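You operate a simulated robot arm through the tools that you are given. There is no shell and no other tool.

The job below is to be done with a simulated robot arm. You get a single attempt, and the scene is never put back.

TASK
Check the mix 72 beam in the 40 mm slot and damp it down.
Fine: dip the green pad in the water, wipe the beam in the slot till it is dark, put the pad back and lay the beam back in its tray. Leave the tray's other beam dry.

The check looks at the end state, three seconds after you hand in, the way a careful person would. Anything else that was tipped, shoved, dropped, spilled or broken makes it a failure.

THE ROBOT
A 7-joint arm with a fingered hand, fixed in place. Base frame: the origin is on the floor under the middle of its stand, x ahead of it, y to its left, z up; the work surface is at about z = 0.86. Readings come in m, degrees, newtons and seconds.
It reaches about 1.228 m from its shoulder. Its first joint turns from -115.0 to 115.0 degrees. Payload 5 kg.
The TCP is the grasp point between the finger pads, 0.032 m short of the fingertips. In the tool frame z runs along the fingers and y along their closing line. The gripper opens to 0.16 m; its body begins 0.089 m behind the TCP. The gripper is a hand of 4 fingers: y runs from the thumb to the fingers, the wrist lies at [0, 0, -0.267] in the tool frame.
Orientation is told as [roll, pitch, yaw] about the base's x, y, z axes, in that order, counted from this pose: with the fingers straight down and closing along the base's y, the tool's x points along the base's -x, its y along +y and its z along -z.

THE INTERFACE
- The arm moves only by the tool apply_moves. Its argument "motion" is a list of rows, each a list of 6 numbers: the shift along the tool's x, y, z in units of 100 mm (1.0 is 100 mm), then the turn, a rotation vector about the tool's x, y, z in units of 180 degrees (1.0 is 180 degrees). In form: [[dx, dy, dz, ax, ay, az], ...]. A call has 1 to 20 rows; each row is the pose to reach, as a shift and turn from the pose commanded when the call began, along the tool's axes at that moment. A call with a number of a shift or a turn outside -1 to 1 is refused whole. Each row takes 0.2 s and may step no farther than 0.05 m and 8.6 degrees from the row before; otherwise, the whole call is refused. Where a pose cannot be reached the arm comes as near as it can. A force on the tool above 40 N (or 10 N above the force at the start of the call, whichever is more), or a blocked arm, ends the call early, and 0.2 s more pass. In this call time passes only in rows, and 0.2 s behind the last. The reply holds the time, the measured pose of the TCP, the force on the tool along the base axes, the opening and the grip force, in the units named above and with some noise, with the torque about the TCP (base axes, N m) and any sound that the robot's microphone picked up.
- Cameras (640 x 400 px; columns grow to the right, rows downward): "scene" is fixed at [0.0503, -0.6511, 1.6101]; the picture's right is [0.89, -0.46, 0.00], its down [-0.23, -0.44, -0.87] and it looks along [0.40, 0.77, -0.50] (base axes); focal length 366 px, centre (320, 200). "wrist" rides on the gripper at [0.08, -0.004, -0.114] in the tool frame; the picture's right is [0.05, 1.00, 0.00], its down [-0.82, 0.04, -0.58] and it looks along [-0.58, 0.03, 0.82] (tool axes); focal length 265 px, centre (320, 200). There is no depth. A picture from a camera that has moved, and an enlarged one, comes with that camera's place and axes in the base frame and with its lens.
- camera(camera): a new picture of that camera. No time passes.
- raise_lower(by): slides the trunk up (or, below 0, down) by that many m; the arm rides with it, the base frame stays. It gives what a move gives, with no picture.
- move_fingers(finger1, finger2, finger3, thumb_bend): sets how far each is bent, from 0 (flat) to 1 (curled in); at 0.3 the hand is open as for a grip, at 0.7 the pads meet at the TCP. One left out holds its place. A second passes; each finger stops where it meets its share of the squeeze, and holds until it gets a number again. It is the only way to open and close the hand. It gives what a move gives, with no picture; readings hold the bend of each and the force on the fingers (four entries, about 0 where the hand has none), thumb and palm.
- zoom(camera, box): a new picture of the part [left, top, right, bottom] of that camera's present view, enlarged. No time passes.
- job_done(): hands the job in; it is judged then, once.

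Places have to be worked out from the pictures, the camera data and where the tool is seen. Open the gripper and draw the arm clear of the work before you hand the job in, unless the task says otherwise.

The tools are called after "Request:" as a command line: name --pt "numbers of a row" for each row, then --argument value for the rest, lists and objects as JSON in quotes. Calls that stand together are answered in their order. apply_moves: Moves the arm, as the interface text tells. Its arguments: {"type":"object","properties":{"motion":{"type":"array"}},"required":["motion"]} The other tools are called the same way: raise_lower (by) moves the trunk up or down; move_fingers (finger1, finger2, finger3, thumb_bend) moves the fingers one by one; camera (camera) takes a picture; zoom (camera, box) takes an enlarged picture of a part of a camera's view; job_done () hands the job in.

At the start:

```text
clock: 0.0
tcp_pos: [0.4668, 0.5478, 1.1308]
ee_rot: [0.0, 0.0, 0.0]
contact_force: [-0.8, 0.8, -0.1]
ft_torque: [0.0, -0.02, 0.0]
gripper_width: 0.1598
finger_force: 0.1
shape: jaw
bend: [0.3, 0.3, 0.3, 0.3]
finger forces: [0.1, 0.0, 0.0, 0.0, 0.0, 0.1]
trunk travel left (down, up): [-0.65, 0.34]
```

scene: 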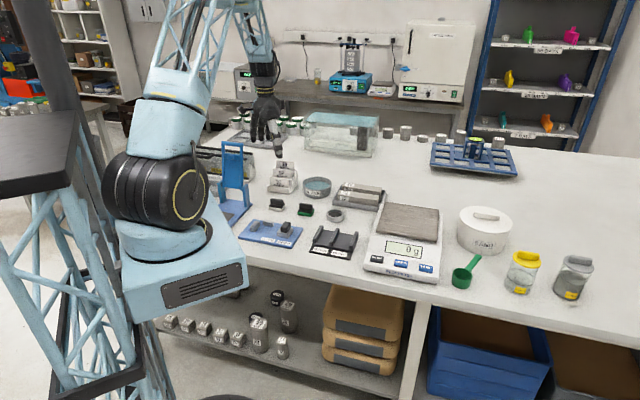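
wrist: 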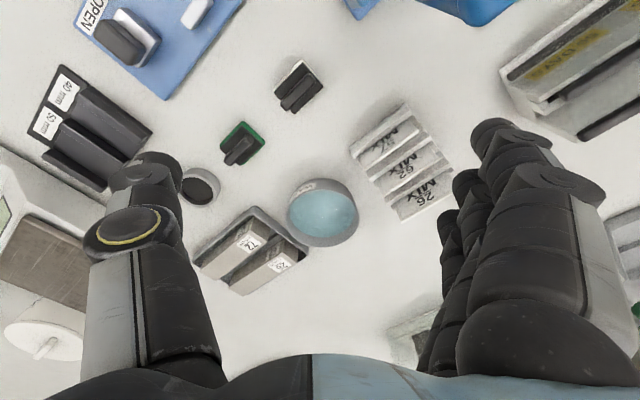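

I'll start by looking closely at the work area: the slots, pads, water dish and beam trays.

Request:
zoom --camera "scene" --box '[200, 130, 400, 280]'

Request:
zoom --camera "wrist" --box '[0, 0, 320, 200]'

Request:
zoom --camera "wrist" --box '[160, 100, 480, 300]'

Request:
zoom --camera "wrist" --box '[320, 0, 640, 200]'

```text
2.67 times, centred on (300, 205) of scene
camera zoom: at [0.0503, -0.6511, 1.6101], right [0.89, -0.46, 0.0], down [-0.23, -0.44, -0.87], along [0.4, 0.77, -0.5], focal length 976 px, centre (373, 187)
```

zoom: 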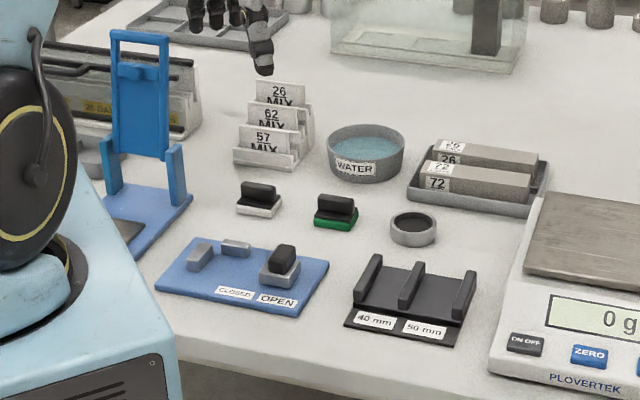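

```text
2.00 times, centred on (160, 100) of wrist
camera zoom: at [0.3854, 0.5432, 1.2445], right [-0.05, 1.0, 0.0], down [0.82, 0.04, 0.58], along [0.58, 0.03, -0.82], focal length 531 px, centre (640, 400)
```

zoom: 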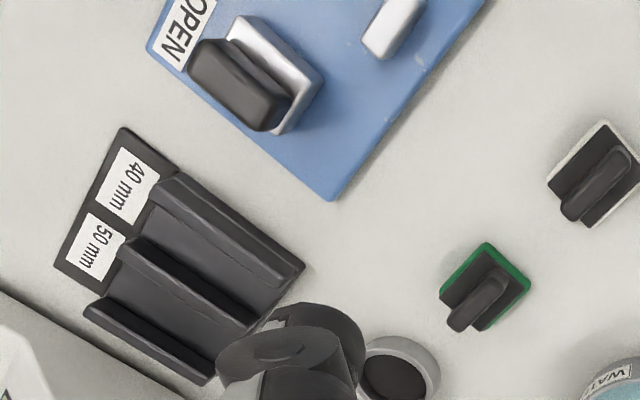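

```text
2.00 times, centred on (320, 200) of wrist
camera zoom: at [0.3854, 0.5432, 1.2445], right [-0.05, 1.0, 0.0], down [0.82, 0.04, 0.58], along [0.58, 0.03, -0.82], focal length 531 px, centre (320, 200)
```

zoom: 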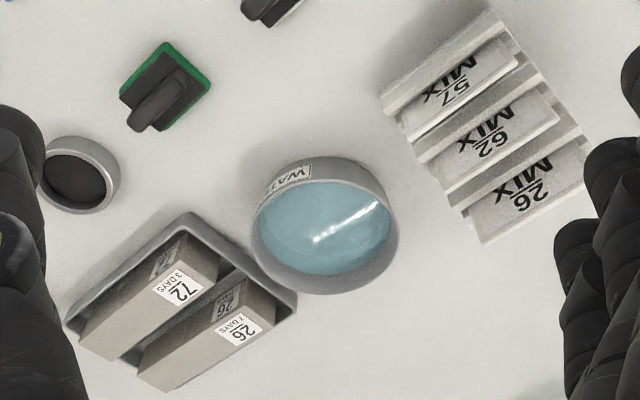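

```text
2.00 times, centred on (480, 100) of wrist
camera zoom: at [0.3854, 0.5432, 1.2445], right [-0.05, 1.0, 0.0], down [0.82, 0.04, 0.58], along [0.58, 0.03, -0.82], focal length 531 px, centre (0, 400)
```

zoom: 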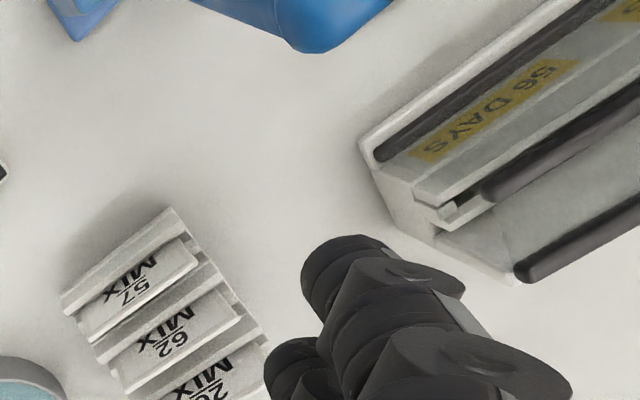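

The tray holds beams 72 and 26 near (0.72, 0.42). The green pad sits at about (0.55, 0.43), the water dish is beside the tray, and the 40/50 mm gauge is at about (0.53, 0.24). I'll turn the hand 45° and move toward the tray at a safe height for a closer look.

Request:
apply_moves --pt "-0.15 -0.1 0.1 0 0 0.0417" --pt "-0.3 -0.2 0.2 0 0 0.0833" --pt "-0.45 -0.3 0.3 0 0 0.125" --pt "-0.6 -0.4 0.4 0 0 0.1667" --pt "-0.75 -0.5 0.5 0 0 0.2083" --pt "-0.9 -0.58 0.6 0 0 0.25"

Request:
camera --camera "wrist"

Request:
camera --camera "scene"

```text
clock: 1.4
tcp_pos: [0.5562, 0.489, 1.0697]
ee_rot: [-0.1, 0.0, -45.2]
contact_force: [0.0, 0.2, 0.3]
ft_torque: [0.02, 0.01, 0.01]
gripper_width: 0.1599
finger_force: 0.1
shape: jaw
bend: [0.3, 0.3, 0.3, 0.3]
finger forces: [0.0, 0.0, 0.0, 0.0, 0.0, 0.0]
trunk travel left (down, up): [-0.65, 0.34]
```

```text
taken
camera wrist: at [0.4964, 0.5427, 1.1842], right [0.67, 0.74, 0.0], down [0.61, -0.55, 0.58], along [0.43, -0.39, -0.82], focal length 265 px, centre (320, 200)
```

wrist: 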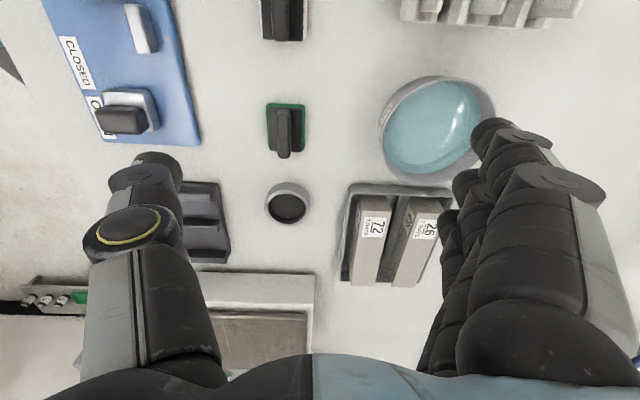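

```text
taken
```

scene: 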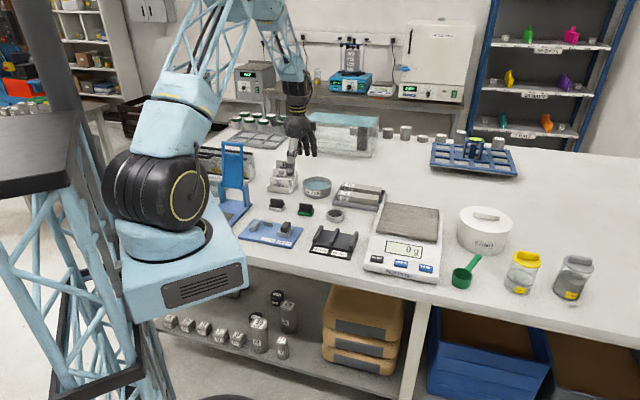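

At this yaw the bench items line up with the picture. I'll zoom in for accurate edges of the tray, dish, pad and gauge.

Request:
zoom --camera "wrist" --box '[320, 160, 480, 300]'

Request:
zoom --camera "wrist" --box '[240, 60, 400, 160]'

Request:
zoom --camera "wrist" --box '[140, 160, 300, 280]'

Request:
zoom --camera "scene" --box '[300, 190, 400, 260]'

Request:
zoom --camera "scene" --box '[260, 165, 400, 225]'

```text
2.86 times, centred on (400, 230) of wrist
camera zoom: at [0.4964, 0.5427, 1.1842], right [0.67, 0.74, 0.0], down [0.61, -0.55, 0.58], along [0.43, -0.39, -0.82], focal length 758 px, centre (91, 114)
```

zoom: 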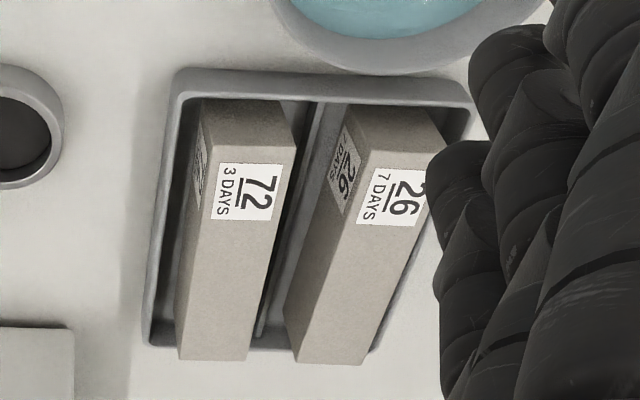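

```text
4.00 times, centred on (320, 110) of wrist
camera zoom: at [0.4964, 0.5427, 1.1842], right [0.67, 0.74, 0.0], down [0.61, -0.55, 0.58], along [0.43, -0.39, -0.82], focal length 1062 px, centre (320, 560)
```

zoom: 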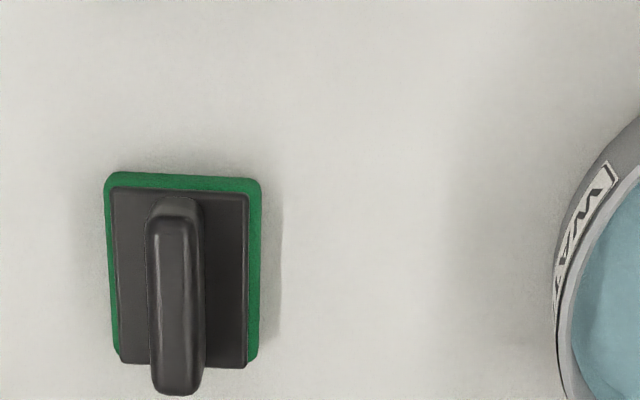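

```text
3.33 times, centred on (220, 220) of wrist
camera zoom: at [0.4964, 0.5427, 1.1842], right [0.67, 0.74, 0.0], down [0.61, -0.55, 0.58], along [0.43, -0.39, -0.82], focal length 885 px, centre (653, 133)
```

zoom: 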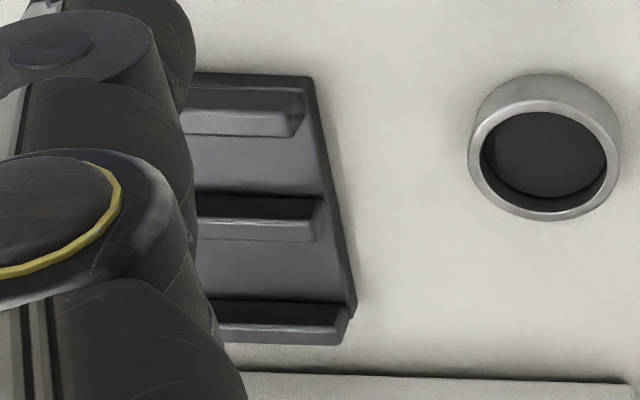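

```text
5.71 times, centred on (350, 225) of scene
camera zoom: at [0.0503, -0.6511, 1.6101], right [0.89, -0.46, 0.0], down [-0.23, -0.44, -0.87], along [0.4, 0.77, -0.5], focal length 2093 px, centre (149, 57)
```

zoom: 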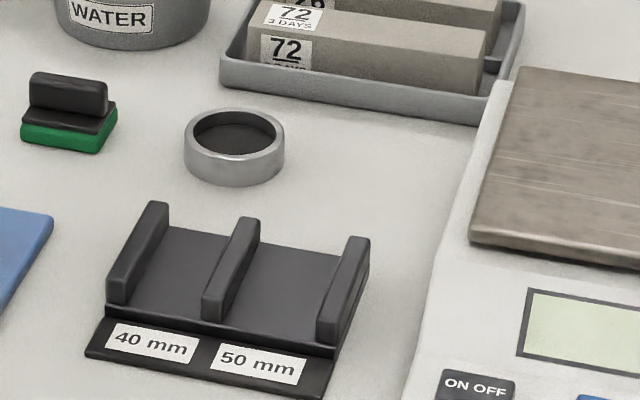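

```text
4.57 times, centred on (330, 195) of scene
camera zoom: at [0.0503, -0.6511, 1.6101], right [0.89, -0.46, 0.0], down [-0.23, -0.44, -0.87], along [0.4, 0.77, -0.5], focal length 1674 px, centre (274, 223)
```

zoom: 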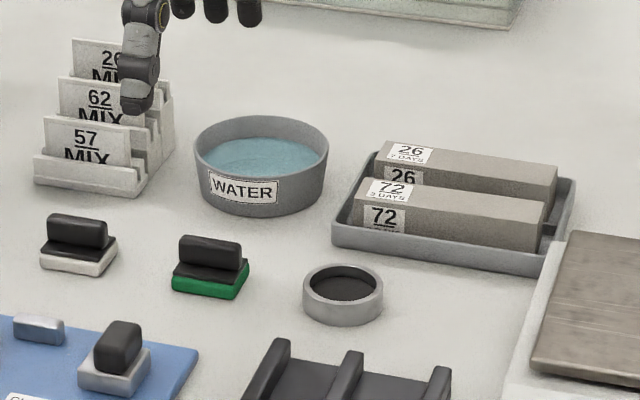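

Next I need the beam height and width, the tray clearances, and the gauge slot dimensions, so I'll take tighter scene zooms.

Request:
zoom --camera "scene" --box '[325, 175, 395, 215]'

Request:
zoom --camera "scene" --box '[305, 220, 365, 260]'

Request:
zoom --camera "scene" --box '[290, 170, 350, 220]'

```text
9.14 times, centred on (360, 195) of scene
camera zoom: at [0.0503, -0.6511, 1.6101], right [0.89, -0.46, 0.0], down [-0.23, -0.44, -0.87], along [0.4, 0.77, -0.5], focal length 3348 px, centre (-46, 246)
```

zoom: 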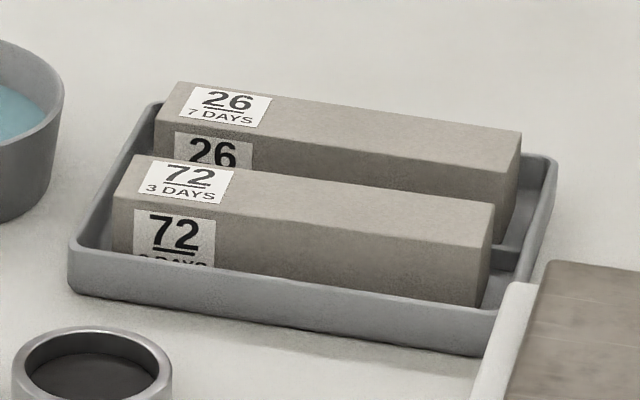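

```text
10.00 times, centred on (335, 240) of scene
camera zoom: at [0.0503, -0.6511, 1.6101], right [0.89, -0.46, 0.0], down [-0.23, -0.44, -0.87], along [0.4, 0.77, -0.5], focal length 3662 px, centre (170, -200)
```

zoom: 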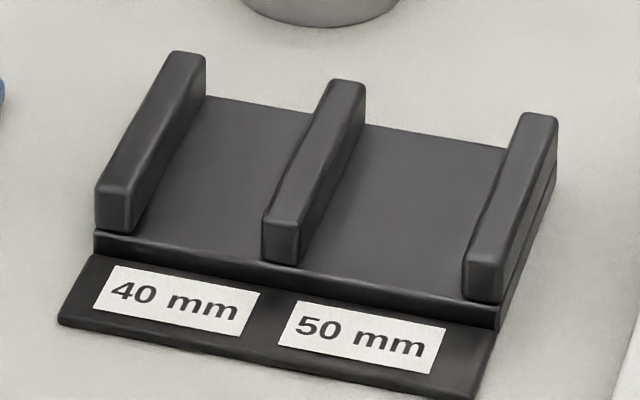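

```text
8.00 times, centred on (320, 195) of scene
camera zoom: at [0.0503, -0.6511, 1.6101], right [0.89, -0.46, 0.0], down [-0.23, -0.44, -0.87], along [0.4, 0.77, -0.5], focal length 2930 px, centre (320, 240)
```

zoom: 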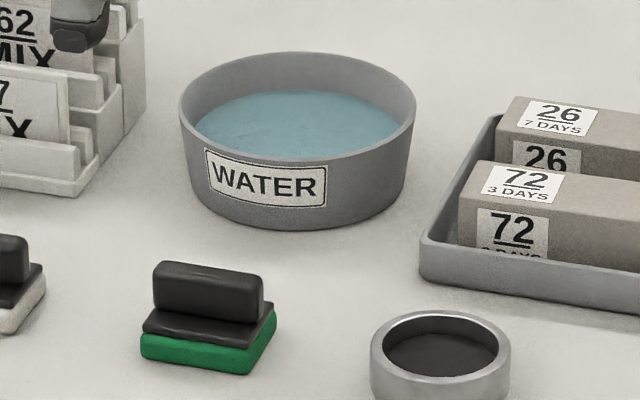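

The beam is about 40×40×160 mm with its top at z≈0.905. It is centred near (0.763, 0.400) with its axis at about -43.5°. Before planning grips, I'll close the hand partway in free air to see the fingertip shape and the opening for each bend.

Request:
move_fingers --finger1 0.55 --finger2 0.55 --finger3 0.55 --thumb_bend 0.55

Request:
camera --camera "wrist"

Request:
zoom --camera "scene" --box '[260, 60, 360, 180]'

```text
clock: 2.4
tcp_pos: [0.5568, 0.4901, 1.0705]
ee_rot: [-0.1, 0.0, -45.0]
contact_force: [-0.1, 0.3, -1.4]
ft_torque: [0.02, 0.01, -0.01]
gripper_width: 0.0725
finger_force: 0.1
shape: fingers
bend: [0.55, 0.55, 0.55, 0.55]
finger forces: [0.0, 0.0, 0.1, 0.0, 0.0, 0.1]
trunk travel left (down, up): [-0.65, 0.34]
```

```text
taken
camera wrist: at [0.4955, 0.5429, 1.1842], right [0.67, 0.74, 0.0], down [0.61, -0.55, 0.58], along [0.43, -0.39, -0.82], focal length 265 px, centre (320, 200)
```

wrist: 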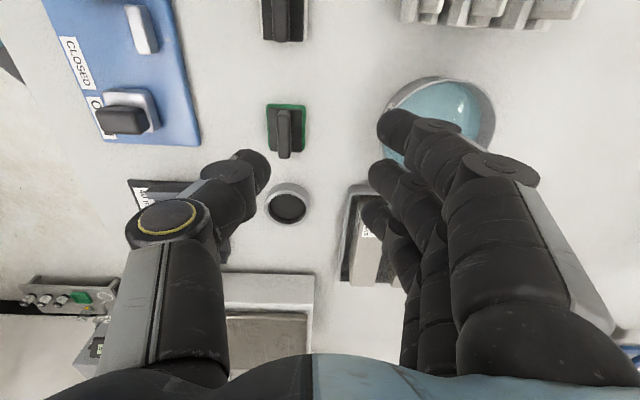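

```text
3.33 times, centred on (310, 120) of scene
camera zoom: at [0.0503, -0.6511, 1.6101], right [0.89, -0.46, 0.0], down [-0.23, -0.44, -0.87], along [0.4, 0.77, -0.5], focal length 1221 px, centre (353, 467)
```

zoom: 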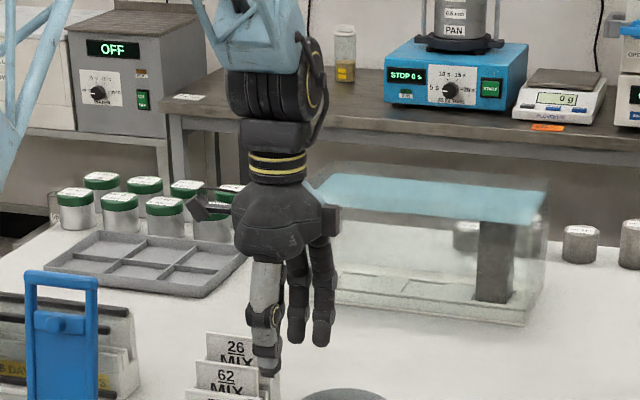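

The opening is 72 mm at bend 0.55, with fingertips about 17 mm thick. Next I'll try bend 0.61 and look at the tip outline, because the gap between the two beams is only about 28 mm.

Request:
move_fingers --finger1 0.6 --finger2 0.6 --finger3 0.6 --thumb_bend 0.6

Request:
zoom --camera "wrist" --box '[200, 100, 440, 260]'

```text
clock: 3.4
tcp_pos: [0.5552, 0.4906, 1.0706]
ee_rot: [-0.1, 0.0, -45.0]
contact_force: [-0.7, 0.3, 0.4]
ft_torque: [-0.03, -0.03, 0.02]
gripper_width: 0.0543
finger_force: 0.1
shape: fingers
bend: [0.6, 0.6, 0.6, 0.6]
finger forces: [0.0, 0.0, 0.0, 0.0, 0.2, 0.0]
trunk travel left (down, up): [-0.65, 0.34]
```

```text
2.50 times, centred on (320, 180) of wrist
camera zoom: at [0.4955, 0.5429, 1.1842], right [0.67, 0.74, 0.0], down [0.61, -0.55, 0.58], along [0.43, -0.39, -0.82], focal length 664 px, centre (320, 250)
```

zoom: 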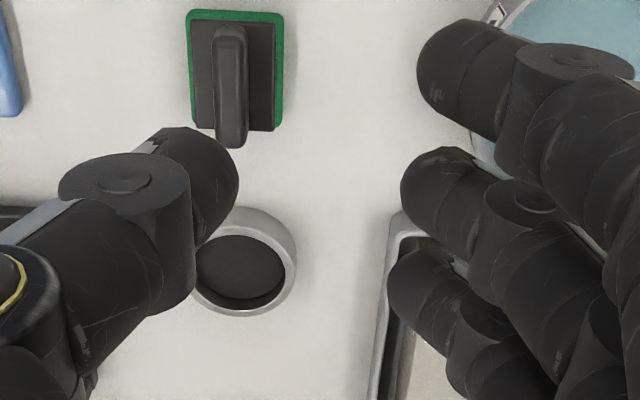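

The distal links lean in a lot at narrow openings. A widthwise grip could therefore touch beam 26, so I'm considering a lengthwise grip on the beam's ends, which also stays clear of the gauge rails. I'll rotate to yaw ≈ +46.6°, move toward the beam at height, and check the wide-open finger profile.

Request:
apply_moves --pt "-0.08 0.03 0 0 0 -0.0425" --pt "-0.16 0.07 0 0 0 -0.085" --pt "-0.25 0.1 0 0 0 -0.1275" --pt "-0.33 0.14 0 0 0 -0.17" --pt "-0.42 0.17 0 0 0 -0.2125" --pt "-0.5 0.2 0 0 0 -0.255" --pt "-0.58 0.24 0 0 0 -0.2975" --pt "-0.67 0.27 0 0 0 -0.34" --pt "-0.75 0.31 0 0 0 -0.3825" --pt "-0.83 0.34 0 0 0 -0.425" --pt "-0.92 0.38 0 0 0 -0.4675" --pt "-1.0 0.41 0 0 0 -0.509"

Request:
move_fingers --finger1 0.2 --finger2 0.25 --finger3 0.25 --thumb_bend 0.25

Request:
camera --camera "wrist"

Request:
camera --camera "scene"

Request:
zoom --camera "scene" --box '[280, 70, 420, 190]'

```text
clock: 6.0
tcp_pos: [0.656, 0.4474, 1.0703]
ee_rot: [0.0, -0.1, 46.8]
contact_force: [0.3, -0.2, -0.2]
ft_torque: [0.0, 0.02, 0.02]
gripper_width: 0.0539
finger_force: 0.0
shape: fingers
bend: [0.6, 0.6, 0.6, 0.6]
finger forces: [0.0, 0.0, 0.1, 0.0, 0.0, 0.0]
trunk travel left (down, up): [-0.65, 0.34]
```

```text
clock: 7.0
tcp_pos: [0.6571, 0.4489, 1.0697]
ee_rot: [0.1, 0.1, 46.7]
contact_force: [-0.4, 0.3, 0.0]
ft_torque: [-0.04, 0.0, -0.01]
gripper_width: 0.1886
finger_force: 0.0
shape: fingers
bend: [0.2, 0.25, 0.25, 0.25]
finger forces: [0.0, 0.0, 0.1, 0.0, 0.1, 0.0]
trunk travel left (down, up): [-0.65, 0.34]
```

```text
taken
camera wrist: at [0.6035, 0.3865, 1.1839], right [-0.76, 0.65, 0.0], down [0.53, 0.62, 0.58], along [0.37, 0.44, -0.82], focal length 265 px, centre (320, 200)
```

wrist: 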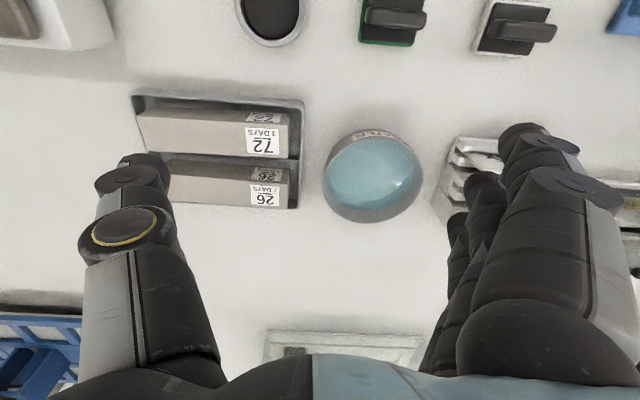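

```text
taken
```

scene: 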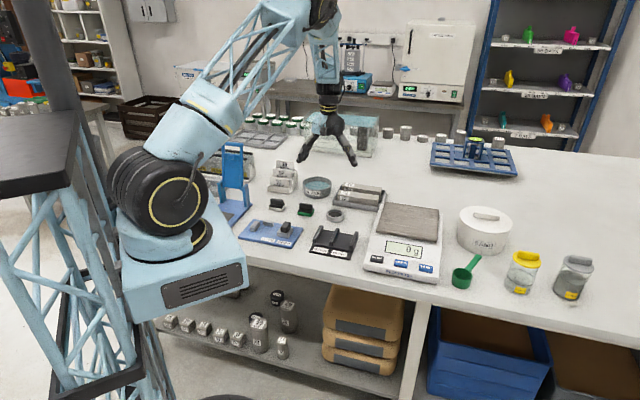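

```text
3.33 times, centred on (350, 130) of scene
camera zoom: at [0.0503, -0.6511, 1.6101], right [0.89, -0.46, 0.0], down [-0.23, -0.44, -0.87], along [0.4, 0.77, -0.5], focal length 1221 px, centre (220, 433)
```

zoom: 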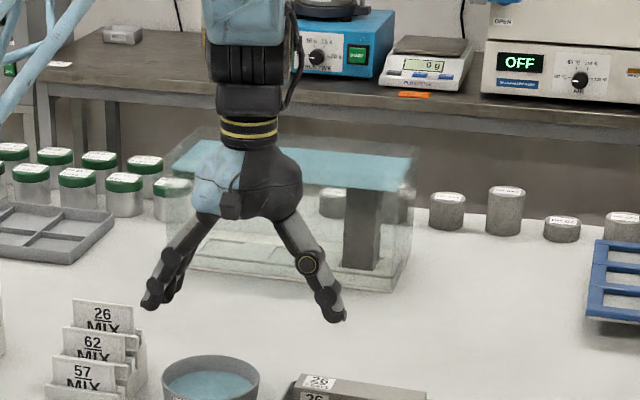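

The profile shows the fingers splayed outward at the 160 mm opening. They would push the beam's ends downward, so the lengthwise grip is poor. I'll look at the side profile near a 45–50 mm opening for a widthwise grip instead.

Request:
move_fingers --finger1 0.62 --finger2 0.62 --finger3 0.62 --thumb_bend 0.62

Request:
zoom --camera "scene" --box '[305, 100, 365, 170]'

Request:
move_fingers --finger1 0.5 --finger2 0.5 --finger3 0.5 --thumb_bend 0.7

Request:
zoom --camera "scene" --box '[305, 100, 365, 170]'

```text
clock: 8.0
tcp_pos: [0.6563, 0.449, 1.0703]
ee_rot: [-0.1, 0.0, 46.7]
contact_force: [0.1, 0.8, 0.2]
ft_torque: [0.01, 0.0, 0.01]
gripper_width: 0.0471
finger_force: 0.0
shape: fingers
bend: [0.62, 0.62, 0.62, 0.62]
finger forces: [0.0, 0.0, 0.0, 0.1, 0.1, 0.0]
trunk travel left (down, up): [-0.65, 0.34]
```

```text
5.71 times, centred on (335, 135) of scene
camera zoom: at [0.0503, -0.6511, 1.6101], right [0.89, -0.46, 0.0], down [-0.23, -0.44, -0.87], along [0.4, 0.77, -0.5], focal length 2093 px, centre (234, 571)
```

zoom: 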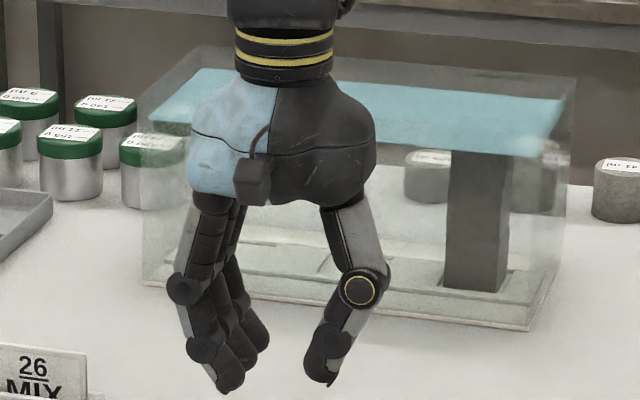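

```text
clock: 9.0
tcp_pos: [0.6561, 0.4479, 1.0698]
ee_rot: [0.0, 0.0, 46.8]
contact_force: [0.4, -0.1, -0.3]
ft_torque: [-0.03, -0.02, 0.01]
gripper_width: 0.0551
finger_force: 0.0
shape: fingers
bend: [0.5, 0.5, 0.5, 0.7]
finger forces: [0.0, 0.1, 0.0, 0.0, 0.1, 0.1]
trunk travel left (down, up): [-0.65, 0.34]
```

```text
5.71 times, centred on (335, 135) of scene
camera zoom: at [0.0503, -0.6511, 1.6101], right [0.89, -0.46, 0.0], down [-0.23, -0.44, -0.87], along [0.4, 0.77, -0.5], focal length 2093 px, centre (234, 571)
```

zoom: 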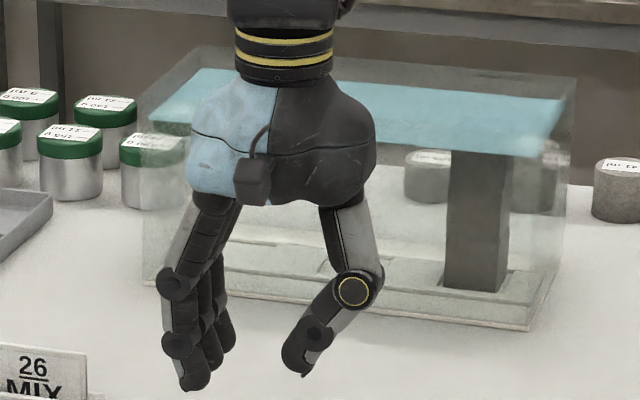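

This profile works. With fingers at about 0.5 the distal links are nearly vertical, so they fit the gap between the beams, and a more-curled thumb can press from the outer side. I'll turn back to yaw ≈ -43.4° and go above beam 72 to localise it precisely.

Request:
apply_moves --pt "-0.01 -0.08 0.02 0 0 0.0418" --pt "-0.02 -0.17 0.05 0 0 0.0835" --pt "-0.03 -0.25 0.07 0 0 0.1253" --pt "-0.04 -0.33 0.1 0 0 0.167" --pt "-0.06 -0.42 0.12 0 0 0.2088" --pt "-0.07 -0.5 0.15 0 0 0.2505" --pt "-0.08 -0.58 0.17 0 0 0.2923" --pt "-0.09 -0.67 0.2 0 0 0.334" --pt "-0.1 -0.75 0.22 0 0 0.3758" --pt "-0.11 -0.83 0.25 0 0 0.4175" --pt "-0.12 -0.92 0.27 0 0 0.4593" --pt "-0.13 -1.0 0.3 0 0 0.501"

Request:
camera --camera "wrist"

```text
clock: 11.6
tcp_pos: [0.738, 0.3887, 1.0395]
ee_rot: [-0.1, 0.0, -43.5]
contact_force: [-0.1, 0.5, 0.3]
ft_torque: [0.0, 0.03, 0.02]
gripper_width: 0.0554
finger_force: 0.2
shape: fingers
bend: [0.5, 0.5, 0.5, 0.7]
finger forces: [0.0, 0.0, 0.0, 0.0, 0.0, 0.1]
trunk travel left (down, up): [-0.65, 0.34]
```

```text
taken
camera wrist: at [0.6766, 0.4409, 1.1537], right [0.65, 0.76, 0.0], down [0.62, -0.53, 0.58], along [0.44, -0.38, -0.82], focal length 265 px, centre (320, 200)
```

wrist: 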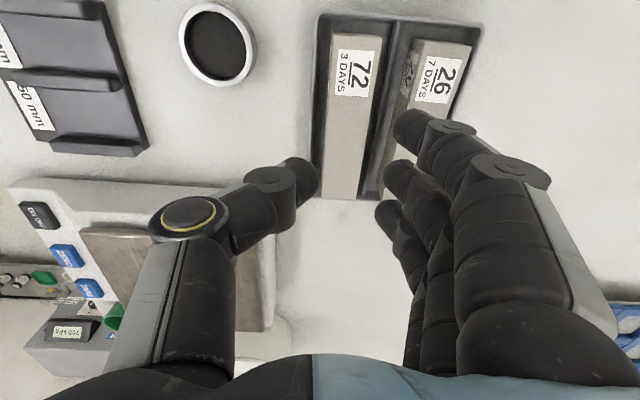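

I have a good view of beam 72 almost from above, so I'll zoom in to measure its corners and the gap.

Request:
zoom --camera "wrist" --box '[280, 0, 500, 210]'

Request:
zoom --camera "wrist" --box '[0, 0, 260, 170]'

```text
1.90 times, centred on (390, 105) of wrist
camera zoom: at [0.6766, 0.4409, 1.1537], right [0.65, 0.76, 0.0], down [0.62, -0.53, 0.58], along [0.44, -0.38, -0.82], focal length 506 px, centre (187, 381)
```

zoom: 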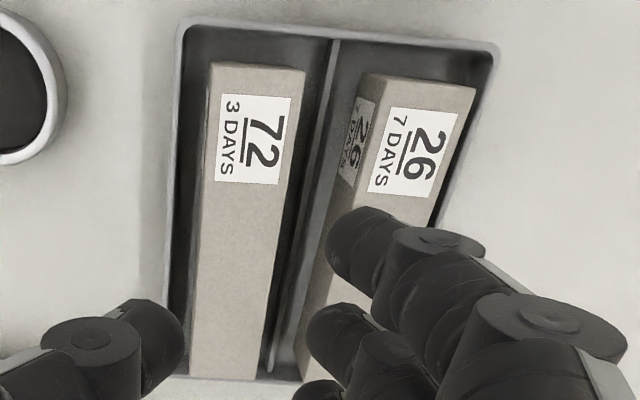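

```text
2.35 times, centred on (130, 85) of wrist
camera zoom: at [0.6766, 0.4409, 1.1537], right [0.65, 0.76, 0.0], down [0.62, -0.53, 0.58], along [0.44, -0.38, -0.82], focal length 624 px, centre (767, 471)
```

zoom: 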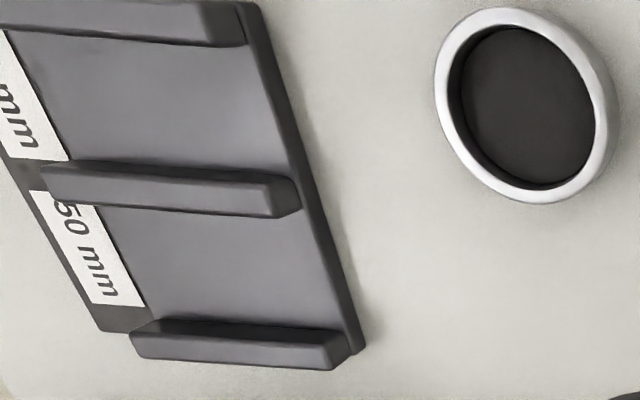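

Combining both views puts beam 72's centre at about (0.765, 0.3995) with its top at z≈0.905. The finger inner faces sit at tool y ≈ 0.175·(0.7−bend). I'll pre-shape with fingers at 0.47 and thumb at 0.6, line up, and descend partway.

Request:
move_fingers --finger1 0.47 --finger2 0.47 --finger3 0.47 --thumb_bend 0.6

Request:
apply_moves --pt "-0.08 0.05 0.1 0 0 0" --pt "-0.16 0.1 0.3 0 0 0" --pt "-0.16 0.1 0.5 0 0 0" --pt "-0.16 0.1 0.6 0 0 0"

Request:
camera --camera "wrist"

Request:
zoom --camera "scene" --box '[310, 130, 410, 220]'

```text
clock: 12.6
tcp_pos: [0.7385, 0.3895, 1.041]
ee_rot: [0.0, 0.0, -43.6]
contact_force: [0.6, -0.1, -0.3]
ft_torque: [0.01, 0.0, 0.06]
gripper_width: 0.0771
finger_force: 0.1
shape: fingers
bend: [0.47, 0.47, 0.47, 0.6]
finger forces: [0.1, 0.0, 0.0, 0.0, 0.0, 0.0]
trunk travel left (down, up): [-0.65, 0.34]
```

```text
clock: 13.6
tcp_pos: [0.7563, 0.3852, 0.9799]
ee_rot: [0.1, 0.0, -43.5]
contact_force: [-0.1, -0.2, -0.2]
ft_torque: [-0.03, -0.01, 0.0]
gripper_width: 0.077
finger_force: 0.1
shape: fingers
bend: [0.47, 0.47, 0.47, 0.6]
finger forces: [0.1, 0.0, 0.0, 0.0, 0.0, 0.1]
trunk travel left (down, up): [-0.65, 0.34]
```

```text
taken
camera wrist: at [0.6942, 0.4374, 1.0943], right [0.65, 0.76, 0.0], down [0.62, -0.53, 0.58], along [0.44, -0.38, -0.82], focal length 265 px, centre (320, 200)
```

wrist: 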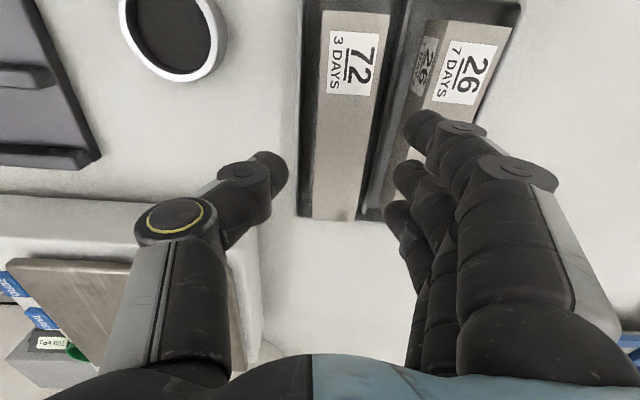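

```text
4.44 times, centred on (360, 175) of scene
camera zoom: at [0.0503, -0.6511, 1.6101], right [0.89, -0.46, 0.0], down [-0.23, -0.44, -0.87], along [0.4, 0.77, -0.5], focal length 1628 px, centre (142, 311)
```

zoom: 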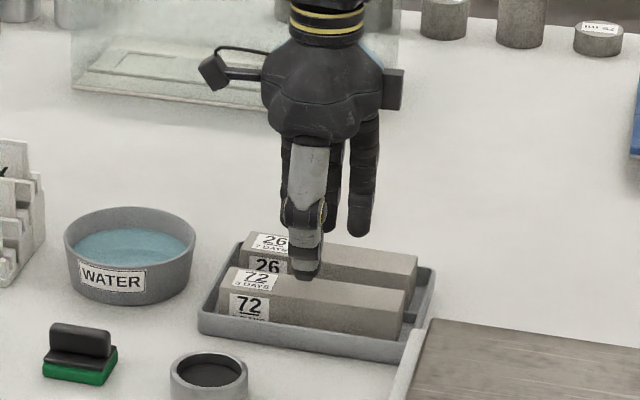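

The hand is over beam 72. I'll zoom in to check lateral alignment against both beams before lowering.

Request:
zoom --camera "wrist" --box '[240, 0, 540, 230]'

```text
1.74 times, centred on (390, 115) of wrist
camera zoom: at [0.6942, 0.4374, 1.0943], right [0.65, 0.76, 0.0], down [0.62, -0.53, 0.58], along [0.44, -0.38, -0.82], focal length 462 px, centre (198, 348)
```

zoom: 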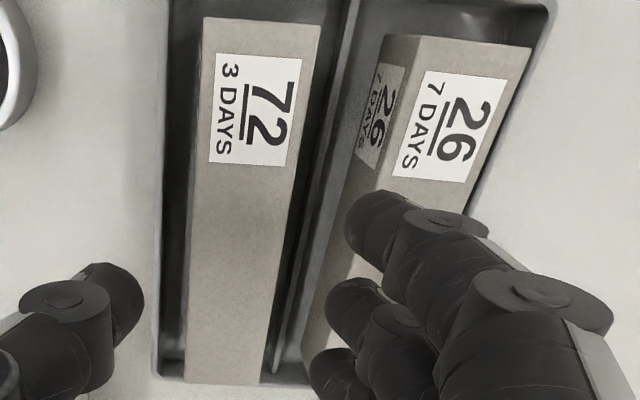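

In the tool frame, beam 72 spans y from −2 to +37 mm and x from −75 to +80 mm, well aligned. The finger gap beside it is about 30 mm. I'll shift +2 mm toward the gap and lower until the tips are about 12 mm below the beam top.

Request:
apply_moves --pt "0 0.02 0.1 0 0 0" --pt "0 0.02 0.2 0 0 0" --pt "0 0.02 0.3 0 0 0" --pt "0 0.02 0.4 0 0 0" --pt "0 0.02 0.47 0 0 0" --pt "0 0.02 0.52 0 0 0"

Request:
zoom --camera "scene" --box '[320, 150, 400, 220]'

Request:
camera --camera "wrist"

```text
clock: 15.0
tcp_pos: [0.7575, 0.3871, 0.9294]
ee_rot: [0.0, 0.1, -43.5]
contact_force: [-2.0, -0.9, 2.2]
ft_torque: [0.03, -0.07, -0.02]
gripper_width: 0.0769
finger_force: 1.1
shape: fingers
bend: [0.47, 0.47, 0.48, 0.6]
finger forces: [0.0, 0.8, 1.9, 0.0, 0.0, 0.0]
trunk travel left (down, up): [-0.65, 0.34]
```

```text
5.71 times, centred on (360, 185) of scene
camera zoom: at [0.0503, -0.6511, 1.6101], right [0.89, -0.46, 0.0], down [-0.23, -0.44, -0.87], along [0.4, 0.77, -0.5], focal length 2093 px, centre (91, 286)
```

zoom: 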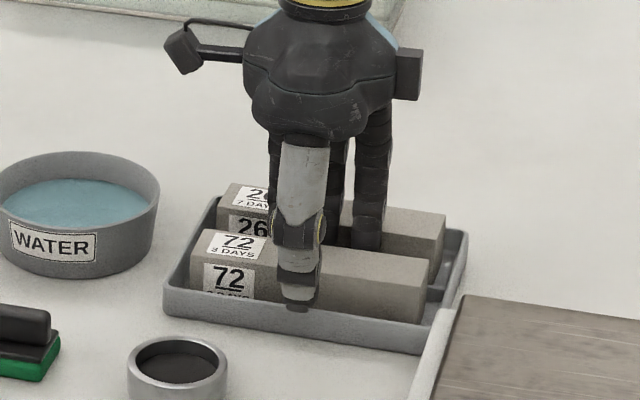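

```text
taken
camera wrist: at [0.696, 0.4384, 1.0432], right [0.65, 0.76, 0.0], down [0.62, -0.53, 0.58], along [0.44, -0.38, -0.82], focal length 265 px, centre (320, 200)
```

wrist: 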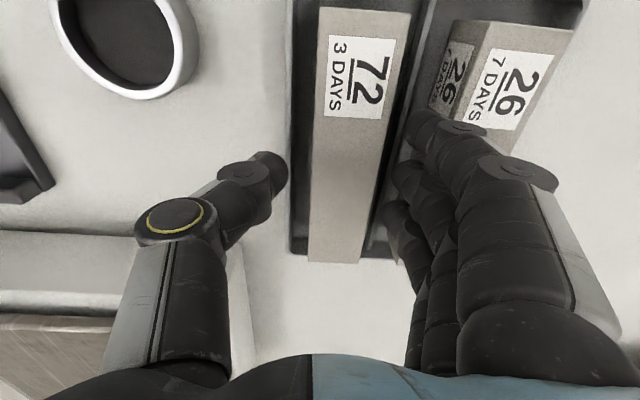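

The ring and middle fingers are touching something lightly, about 2 N pushing toward the thumb side, which is probably beam 26's edge. I'll zoom in to check before adjusting.

Request:
zoom --camera "wrist" --box '[260, 60, 480, 270]'

Request:
zoom --camera "scene" --box '[340, 165, 400, 215]'

```text
1.90 times, centred on (370, 165) of wrist
camera zoom: at [0.696, 0.4384, 1.0432], right [0.65, 0.76, 0.0], down [0.62, -0.53, 0.58], along [0.44, -0.38, -0.82], focal length 506 px, centre (225, 267)
```

zoom: 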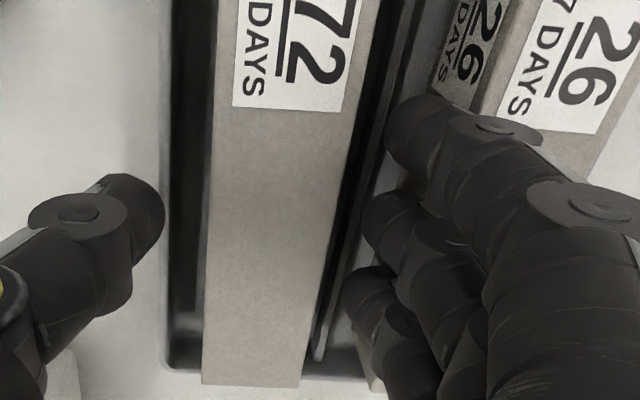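

```text
8.00 times, centred on (370, 190) of scene
camera zoom: at [0.0503, -0.6511, 1.6101], right [0.89, -0.46, 0.0], down [-0.23, -0.44, -0.87], along [0.4, 0.77, -0.5], focal length 2930 px, centre (-80, 280)
```

zoom: 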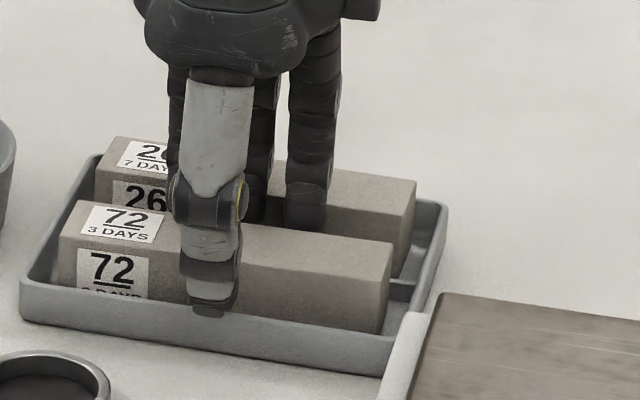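

The fingers are in the gap but brushing beam 26. I'll shift 3 mm away from it, then lower 4 mm more.

Request:
apply_moves --pt "0 -0.015 0 0 0 0" --pt "0 -0.03 0 0 0 0" --pt "0 -0.03 0.02 0 0 0" --pt "0 -0.03 0.04 0 0 0"

```text
clock: 16.0
tcp_pos: [0.7559, 0.3837, 0.9255]
ee_rot: [0.0, 0.0, -43.5]
contact_force: [-0.6, 0.1, -1.1]
ft_torque: [-0.02, -0.02, 0.0]
gripper_width: 0.077
finger_force: 0.2
shape: fingers
bend: [0.47, 0.47, 0.47, 0.6]
finger forces: [0.0, 0.0, 0.4, 0.0, 0.0, 0.0]
trunk travel left (down, up): [-0.65, 0.34]
```

Clear now, with near-zero force. I'll bring the thumb close to the beam's outer side, then close all four fingers together.

Request:
move_fingers --thumb_bend 0.68

Request:
move_fingers --finger1 0.55 --finger2 0.55 --finger3 0.55 --thumb_bend 0.76

Request:
zoom --camera "wrist" --box '[200, 0, 520, 270]'

Request:
zoom --camera "scene" --box '[320, 150, 400, 220]'

```text
clock: 17.0
tcp_pos: [0.7549, 0.3851, 0.9248]
ee_rot: [-0.1, 0.0, -43.6]
contact_force: [-0.2, 0.3, 0.1]
ft_torque: [0.0, 0.0, -0.02]
gripper_width: 0.0638
finger_force: 0.4
shape: fingers
bend: [0.47, 0.47, 0.47, 0.68]
finger forces: [0.1, 0.1, 0.3, 0.0, 0.1, 0.1]
trunk travel left (down, up): [-0.65, 0.34]
```

```text
clock: 18.0
tcp_pos: [0.7551, 0.3841, 0.9251]
ee_rot: [0.0, 0.1, -43.5]
contact_force: [0.0, -0.1, 0.4]
ft_torque: [0.05, -0.05, -0.01]
gripper_width: 0.0515
finger_force: 11.0
shape: fingers
bend: [0.51, 0.51, 0.51, 0.72]
finger forces: [3.8, 3.6, 3.5, 0.0, 10.6, 0.1]
trunk travel left (down, up): [-0.65, 0.34]
```

```text
1.48 times, centred on (360, 135) of wrist
camera zoom: at [0.6943, 0.4362, 1.0384], right [0.65, 0.76, 0.0], down [0.62, -0.53, 0.58], along [0.44, -0.38, -0.82], focal length 393 px, centre (261, 296)
```

zoom: 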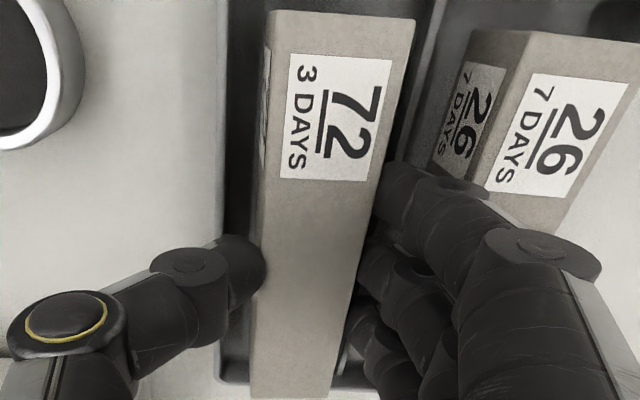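

```text
5.71 times, centred on (360, 185) of scene
camera zoom: at [0.0503, -0.6511, 1.6101], right [0.89, -0.46, 0.0], down [-0.23, -0.44, -0.87], along [0.4, 0.77, -0.5], focal length 2093 px, centre (91, 286)
```

zoom: 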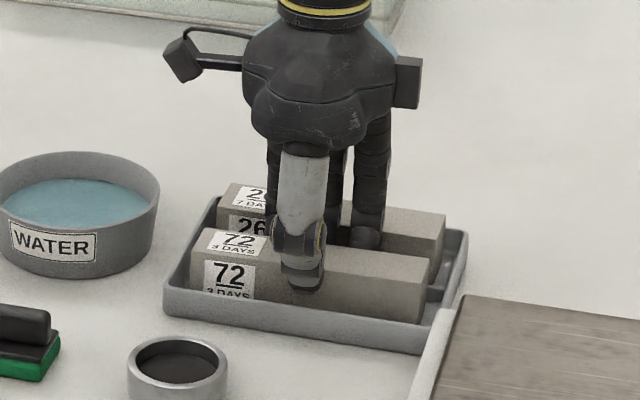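

The grip is steady: fingers at about 3.6 N each and thumb at 10.6 N. I'll lift slowly by 30 mm and check that the beam stays put in the hand.

Request:
apply_moves --pt "0 0 -0.03 0 0 0" --pt "0 0 -0.08 0 0 0" --pt "0 0 -0.15 0 0 0" --pt "0 0 -0.22 0 0 0" --pt "0 0 -0.3 0 0 0"

Request:
zoom --camera "scene" --box '[320, 150, 400, 220]'

Request:
camera --camera "wrist"

```text
clock: 19.2
tcp_pos: [0.7551, 0.385, 0.9552]
ee_rot: [-0.1, 0.1, -43.5]
contact_force: [0.5, -0.4, -6.0]
ft_torque: [-0.11, 0.06, -0.01]
gripper_width: 0.0519
finger_force: 10.1
shape: fingers
bend: [0.51, 0.51, 0.51, 0.72]
finger forces: [3.7, 3.6, 3.6, 0.0, 10.6, 0.0]
trunk travel left (down, up): [-0.65, 0.34]
```

```text
5.71 times, centred on (360, 185) of scene
camera zoom: at [0.0503, -0.6511, 1.6101], right [0.89, -0.46, 0.0], down [-0.23, -0.44, -0.87], along [0.4, 0.77, -0.5], focal length 2093 px, centre (91, 286)
```

zoom: 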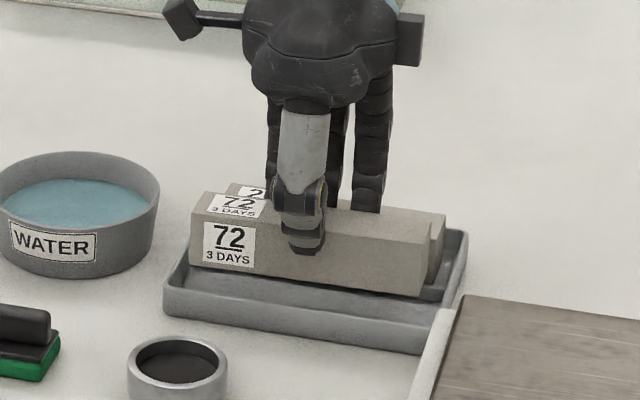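

```text
taken
camera wrist: at [0.6936, 0.4369, 1.0682], right [0.65, 0.76, 0.0], down [0.62, -0.53, 0.58], along [0.44, -0.38, -0.82], focal length 265 px, centre (320, 200)
```

wrist: 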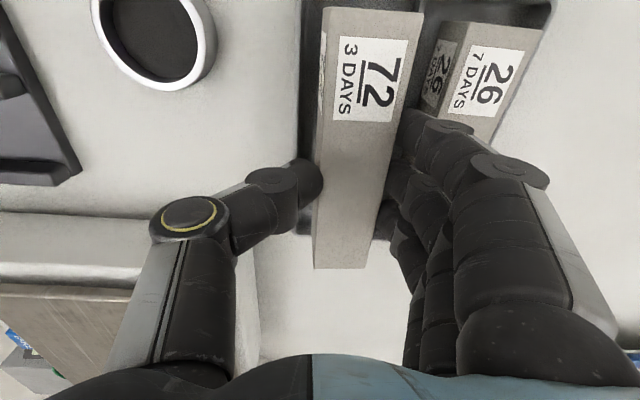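

Beam 72 is lifted level and held at about 6 N, the expected weight. I'll measure its exact place in the hand before carrying it.

Request:
zoom --camera "wrist" --box '[280, 0, 460, 280]'

```text
1.43 times, centred on (370, 140) of wrist
camera zoom: at [0.6936, 0.4369, 1.0682], right [0.65, 0.76, 0.0], down [0.62, -0.53, 0.58], along [0.44, -0.38, -0.82], focal length 379 px, centre (249, 286)
```

zoom: 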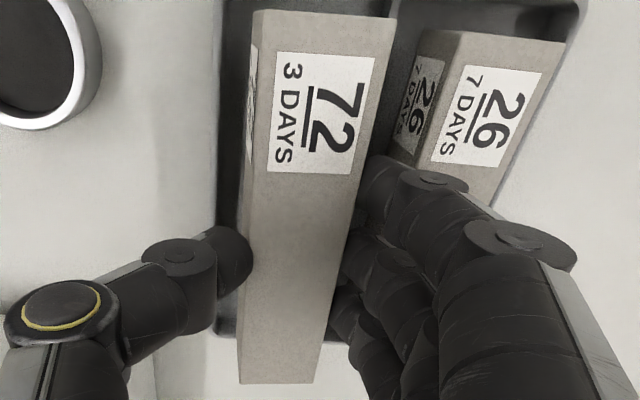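

The beam centre is at tool (3, 18) mm with its top about 20 mm below the TCP. From the scene camera, the 40 mm slot axis is at 45.1° and centred near (0.538, 0.245). I'll raise, then rotate and carry the beam partway.

Request:
apply_moves --pt "0 0 -0.2 0 0 0" --pt "0 0 -0.5 0 0 0" --pt "0 0 -0.8 0 0 0" --pt "0 0 -0.95 0 0 0" --pt "0.02 -0.08 -0.95 0 0 -0.0378" --pt "0.03 -0.15 -0.95 0 0 -0.0757" --pt "0.05 -0.23 -0.95 0 0 -0.1136" --pt "0.06 -0.31 -0.95 0 0 -0.1514" --pt "0.08 -0.38 -0.95 0 0 -0.1893" --pt "0.09 -0.46 -0.95 0 0 -0.2272" --pt "0.11 -0.54 -0.95 0 0 -0.265" --pt "0.12 -0.62 -0.95 0 0 -0.3029" --pt "0.14 -0.69 -0.95 0 0 -0.3407" --pt "0.15 -0.77 -0.95 0 0 -0.3786" --pt "0.17 -0.85 -0.95 0 0 -0.4165" --pt "0.18 -0.92 -0.95 0 0 -0.4543" --pt "0.2 -1.0 -0.95 0 0 -0.4922"

Request:
camera --camera "wrist"

Request:
camera --camera "scene"

```text
clock: 22.8
tcp_pos: [0.6719, 0.3262, 1.0483]
ee_rot: [0.1, 0.0, 45.1]
contact_force: [0.1, -0.9, -4.9]
ft_torque: [-0.1, -0.08, 0.01]
gripper_width: 0.0514
finger_force: 11.0
shape: fingers
bend: [0.51, 0.51, 0.51, 0.72]
finger forces: [3.6, 3.7, 3.7, 0.0, 10.6, 0.0]
trunk travel left (down, up): [-0.65, 0.34]
```

```text
taken
camera wrist: at [0.6177, 0.265, 1.1635], right [-0.74, 0.67, 0.0], down [0.55, 0.61, 0.58], along [0.39, 0.43, -0.82], focal length 265 px, centre (320, 200)
```

wrist: 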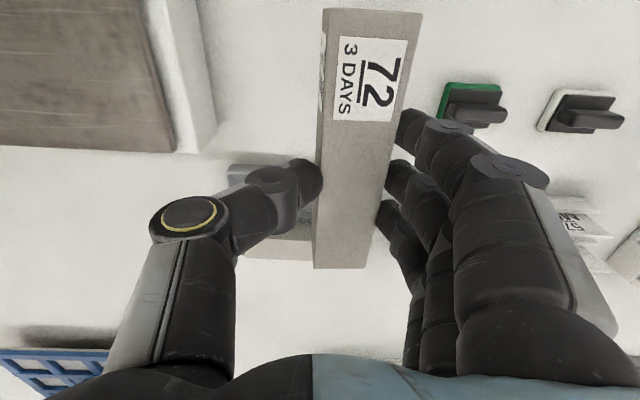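

```text
taken
```

scene: 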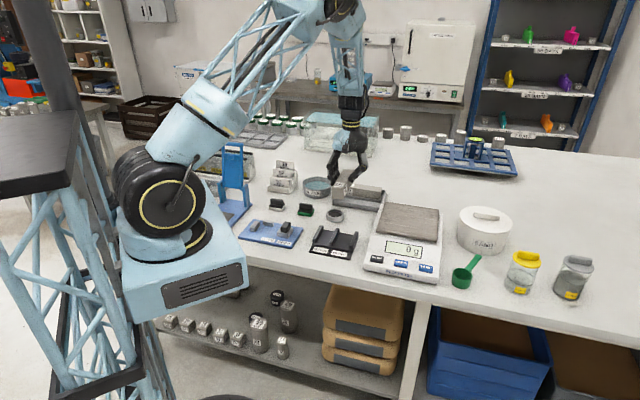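

The beam is still held firmly. I'll carry it to a viewpoint offset sideways from the gauge, so the wrist camera can see the slot next to the beam.

Request:
apply_moves --pt "0.15 0.12 0 0 0 0" --pt "0.32 0.25 0 0 0 0" --pt "0.5 0.4 0 0 0 0" --pt "0.68 0.54 0 0 0 0" --pt "0.85 0.68 0 0 0 0" --pt "1.0 0.8 0 0 0 0"

Request:
apply_moves --pt "0.12 0 0.05 0 0 0" --pt "0.25 0 0.12 0 0 0" --pt "0.38 0 0.2 0 0 0" --pt "0.49 0 0.25 0 0 0"

Request:
camera --camera "wrist"

Request:
zoom --camera "scene" --box '[270, 150, 410, 270]'

```text
clock: 24.2
tcp_pos: [0.5452, 0.3118, 1.0483]
ee_rot: [0.0, 0.0, 45.1]
contact_force: [-0.8, 0.3, -5.2]
ft_torque: [-0.11, -0.09, -0.01]
gripper_width: 0.0516
finger_force: 10.4
shape: fingers
bend: [0.51, 0.51, 0.51, 0.72]
finger forces: [3.8, 3.7, 3.6, 0.0, 10.5, 0.0]
trunk travel left (down, up): [-0.65, 0.34]
```

```text
clock: 25.2
tcp_pos: [0.5097, 0.2761, 1.0243]
ee_rot: [0.0, 0.0, 45.1]
contact_force: [0.7, 0.0, -4.4]
ft_torque: [-0.06, -0.07, 0.0]
gripper_width: 0.0516
finger_force: 10.6
shape: fingers
bend: [0.51, 0.51, 0.51, 0.72]
finger forces: [3.7, 3.7, 3.7, 0.0, 10.5, 0.0]
trunk travel left (down, up): [-0.65, 0.34]
```

```text
taken
camera wrist: at [0.4562, 0.2154, 1.1384], right [-0.74, 0.67, 0.0], down [0.55, 0.61, 0.58], along [0.39, 0.43, -0.82], focal length 265 px, centre (320, 200)
```

wrist: 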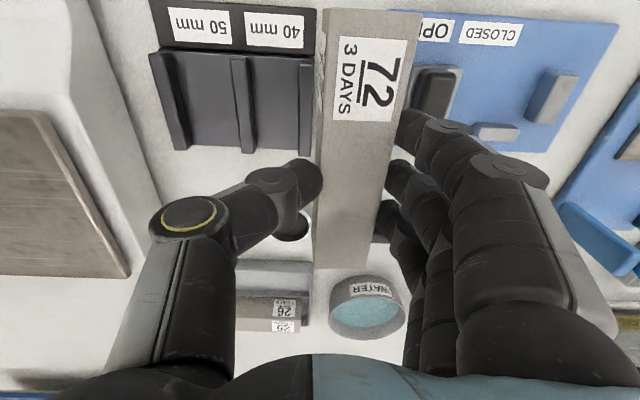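

```text
3.33 times, centred on (340, 210) of scene
camera zoom: at [0.0503, -0.6511, 1.6101], right [0.89, -0.46, 0.0], down [-0.23, -0.44, -0.87], along [0.4, 0.77, -0.5], focal length 1221 px, centre (253, 167)
```

zoom: 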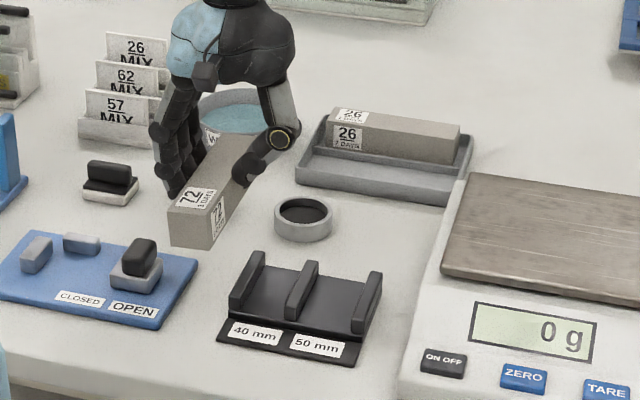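

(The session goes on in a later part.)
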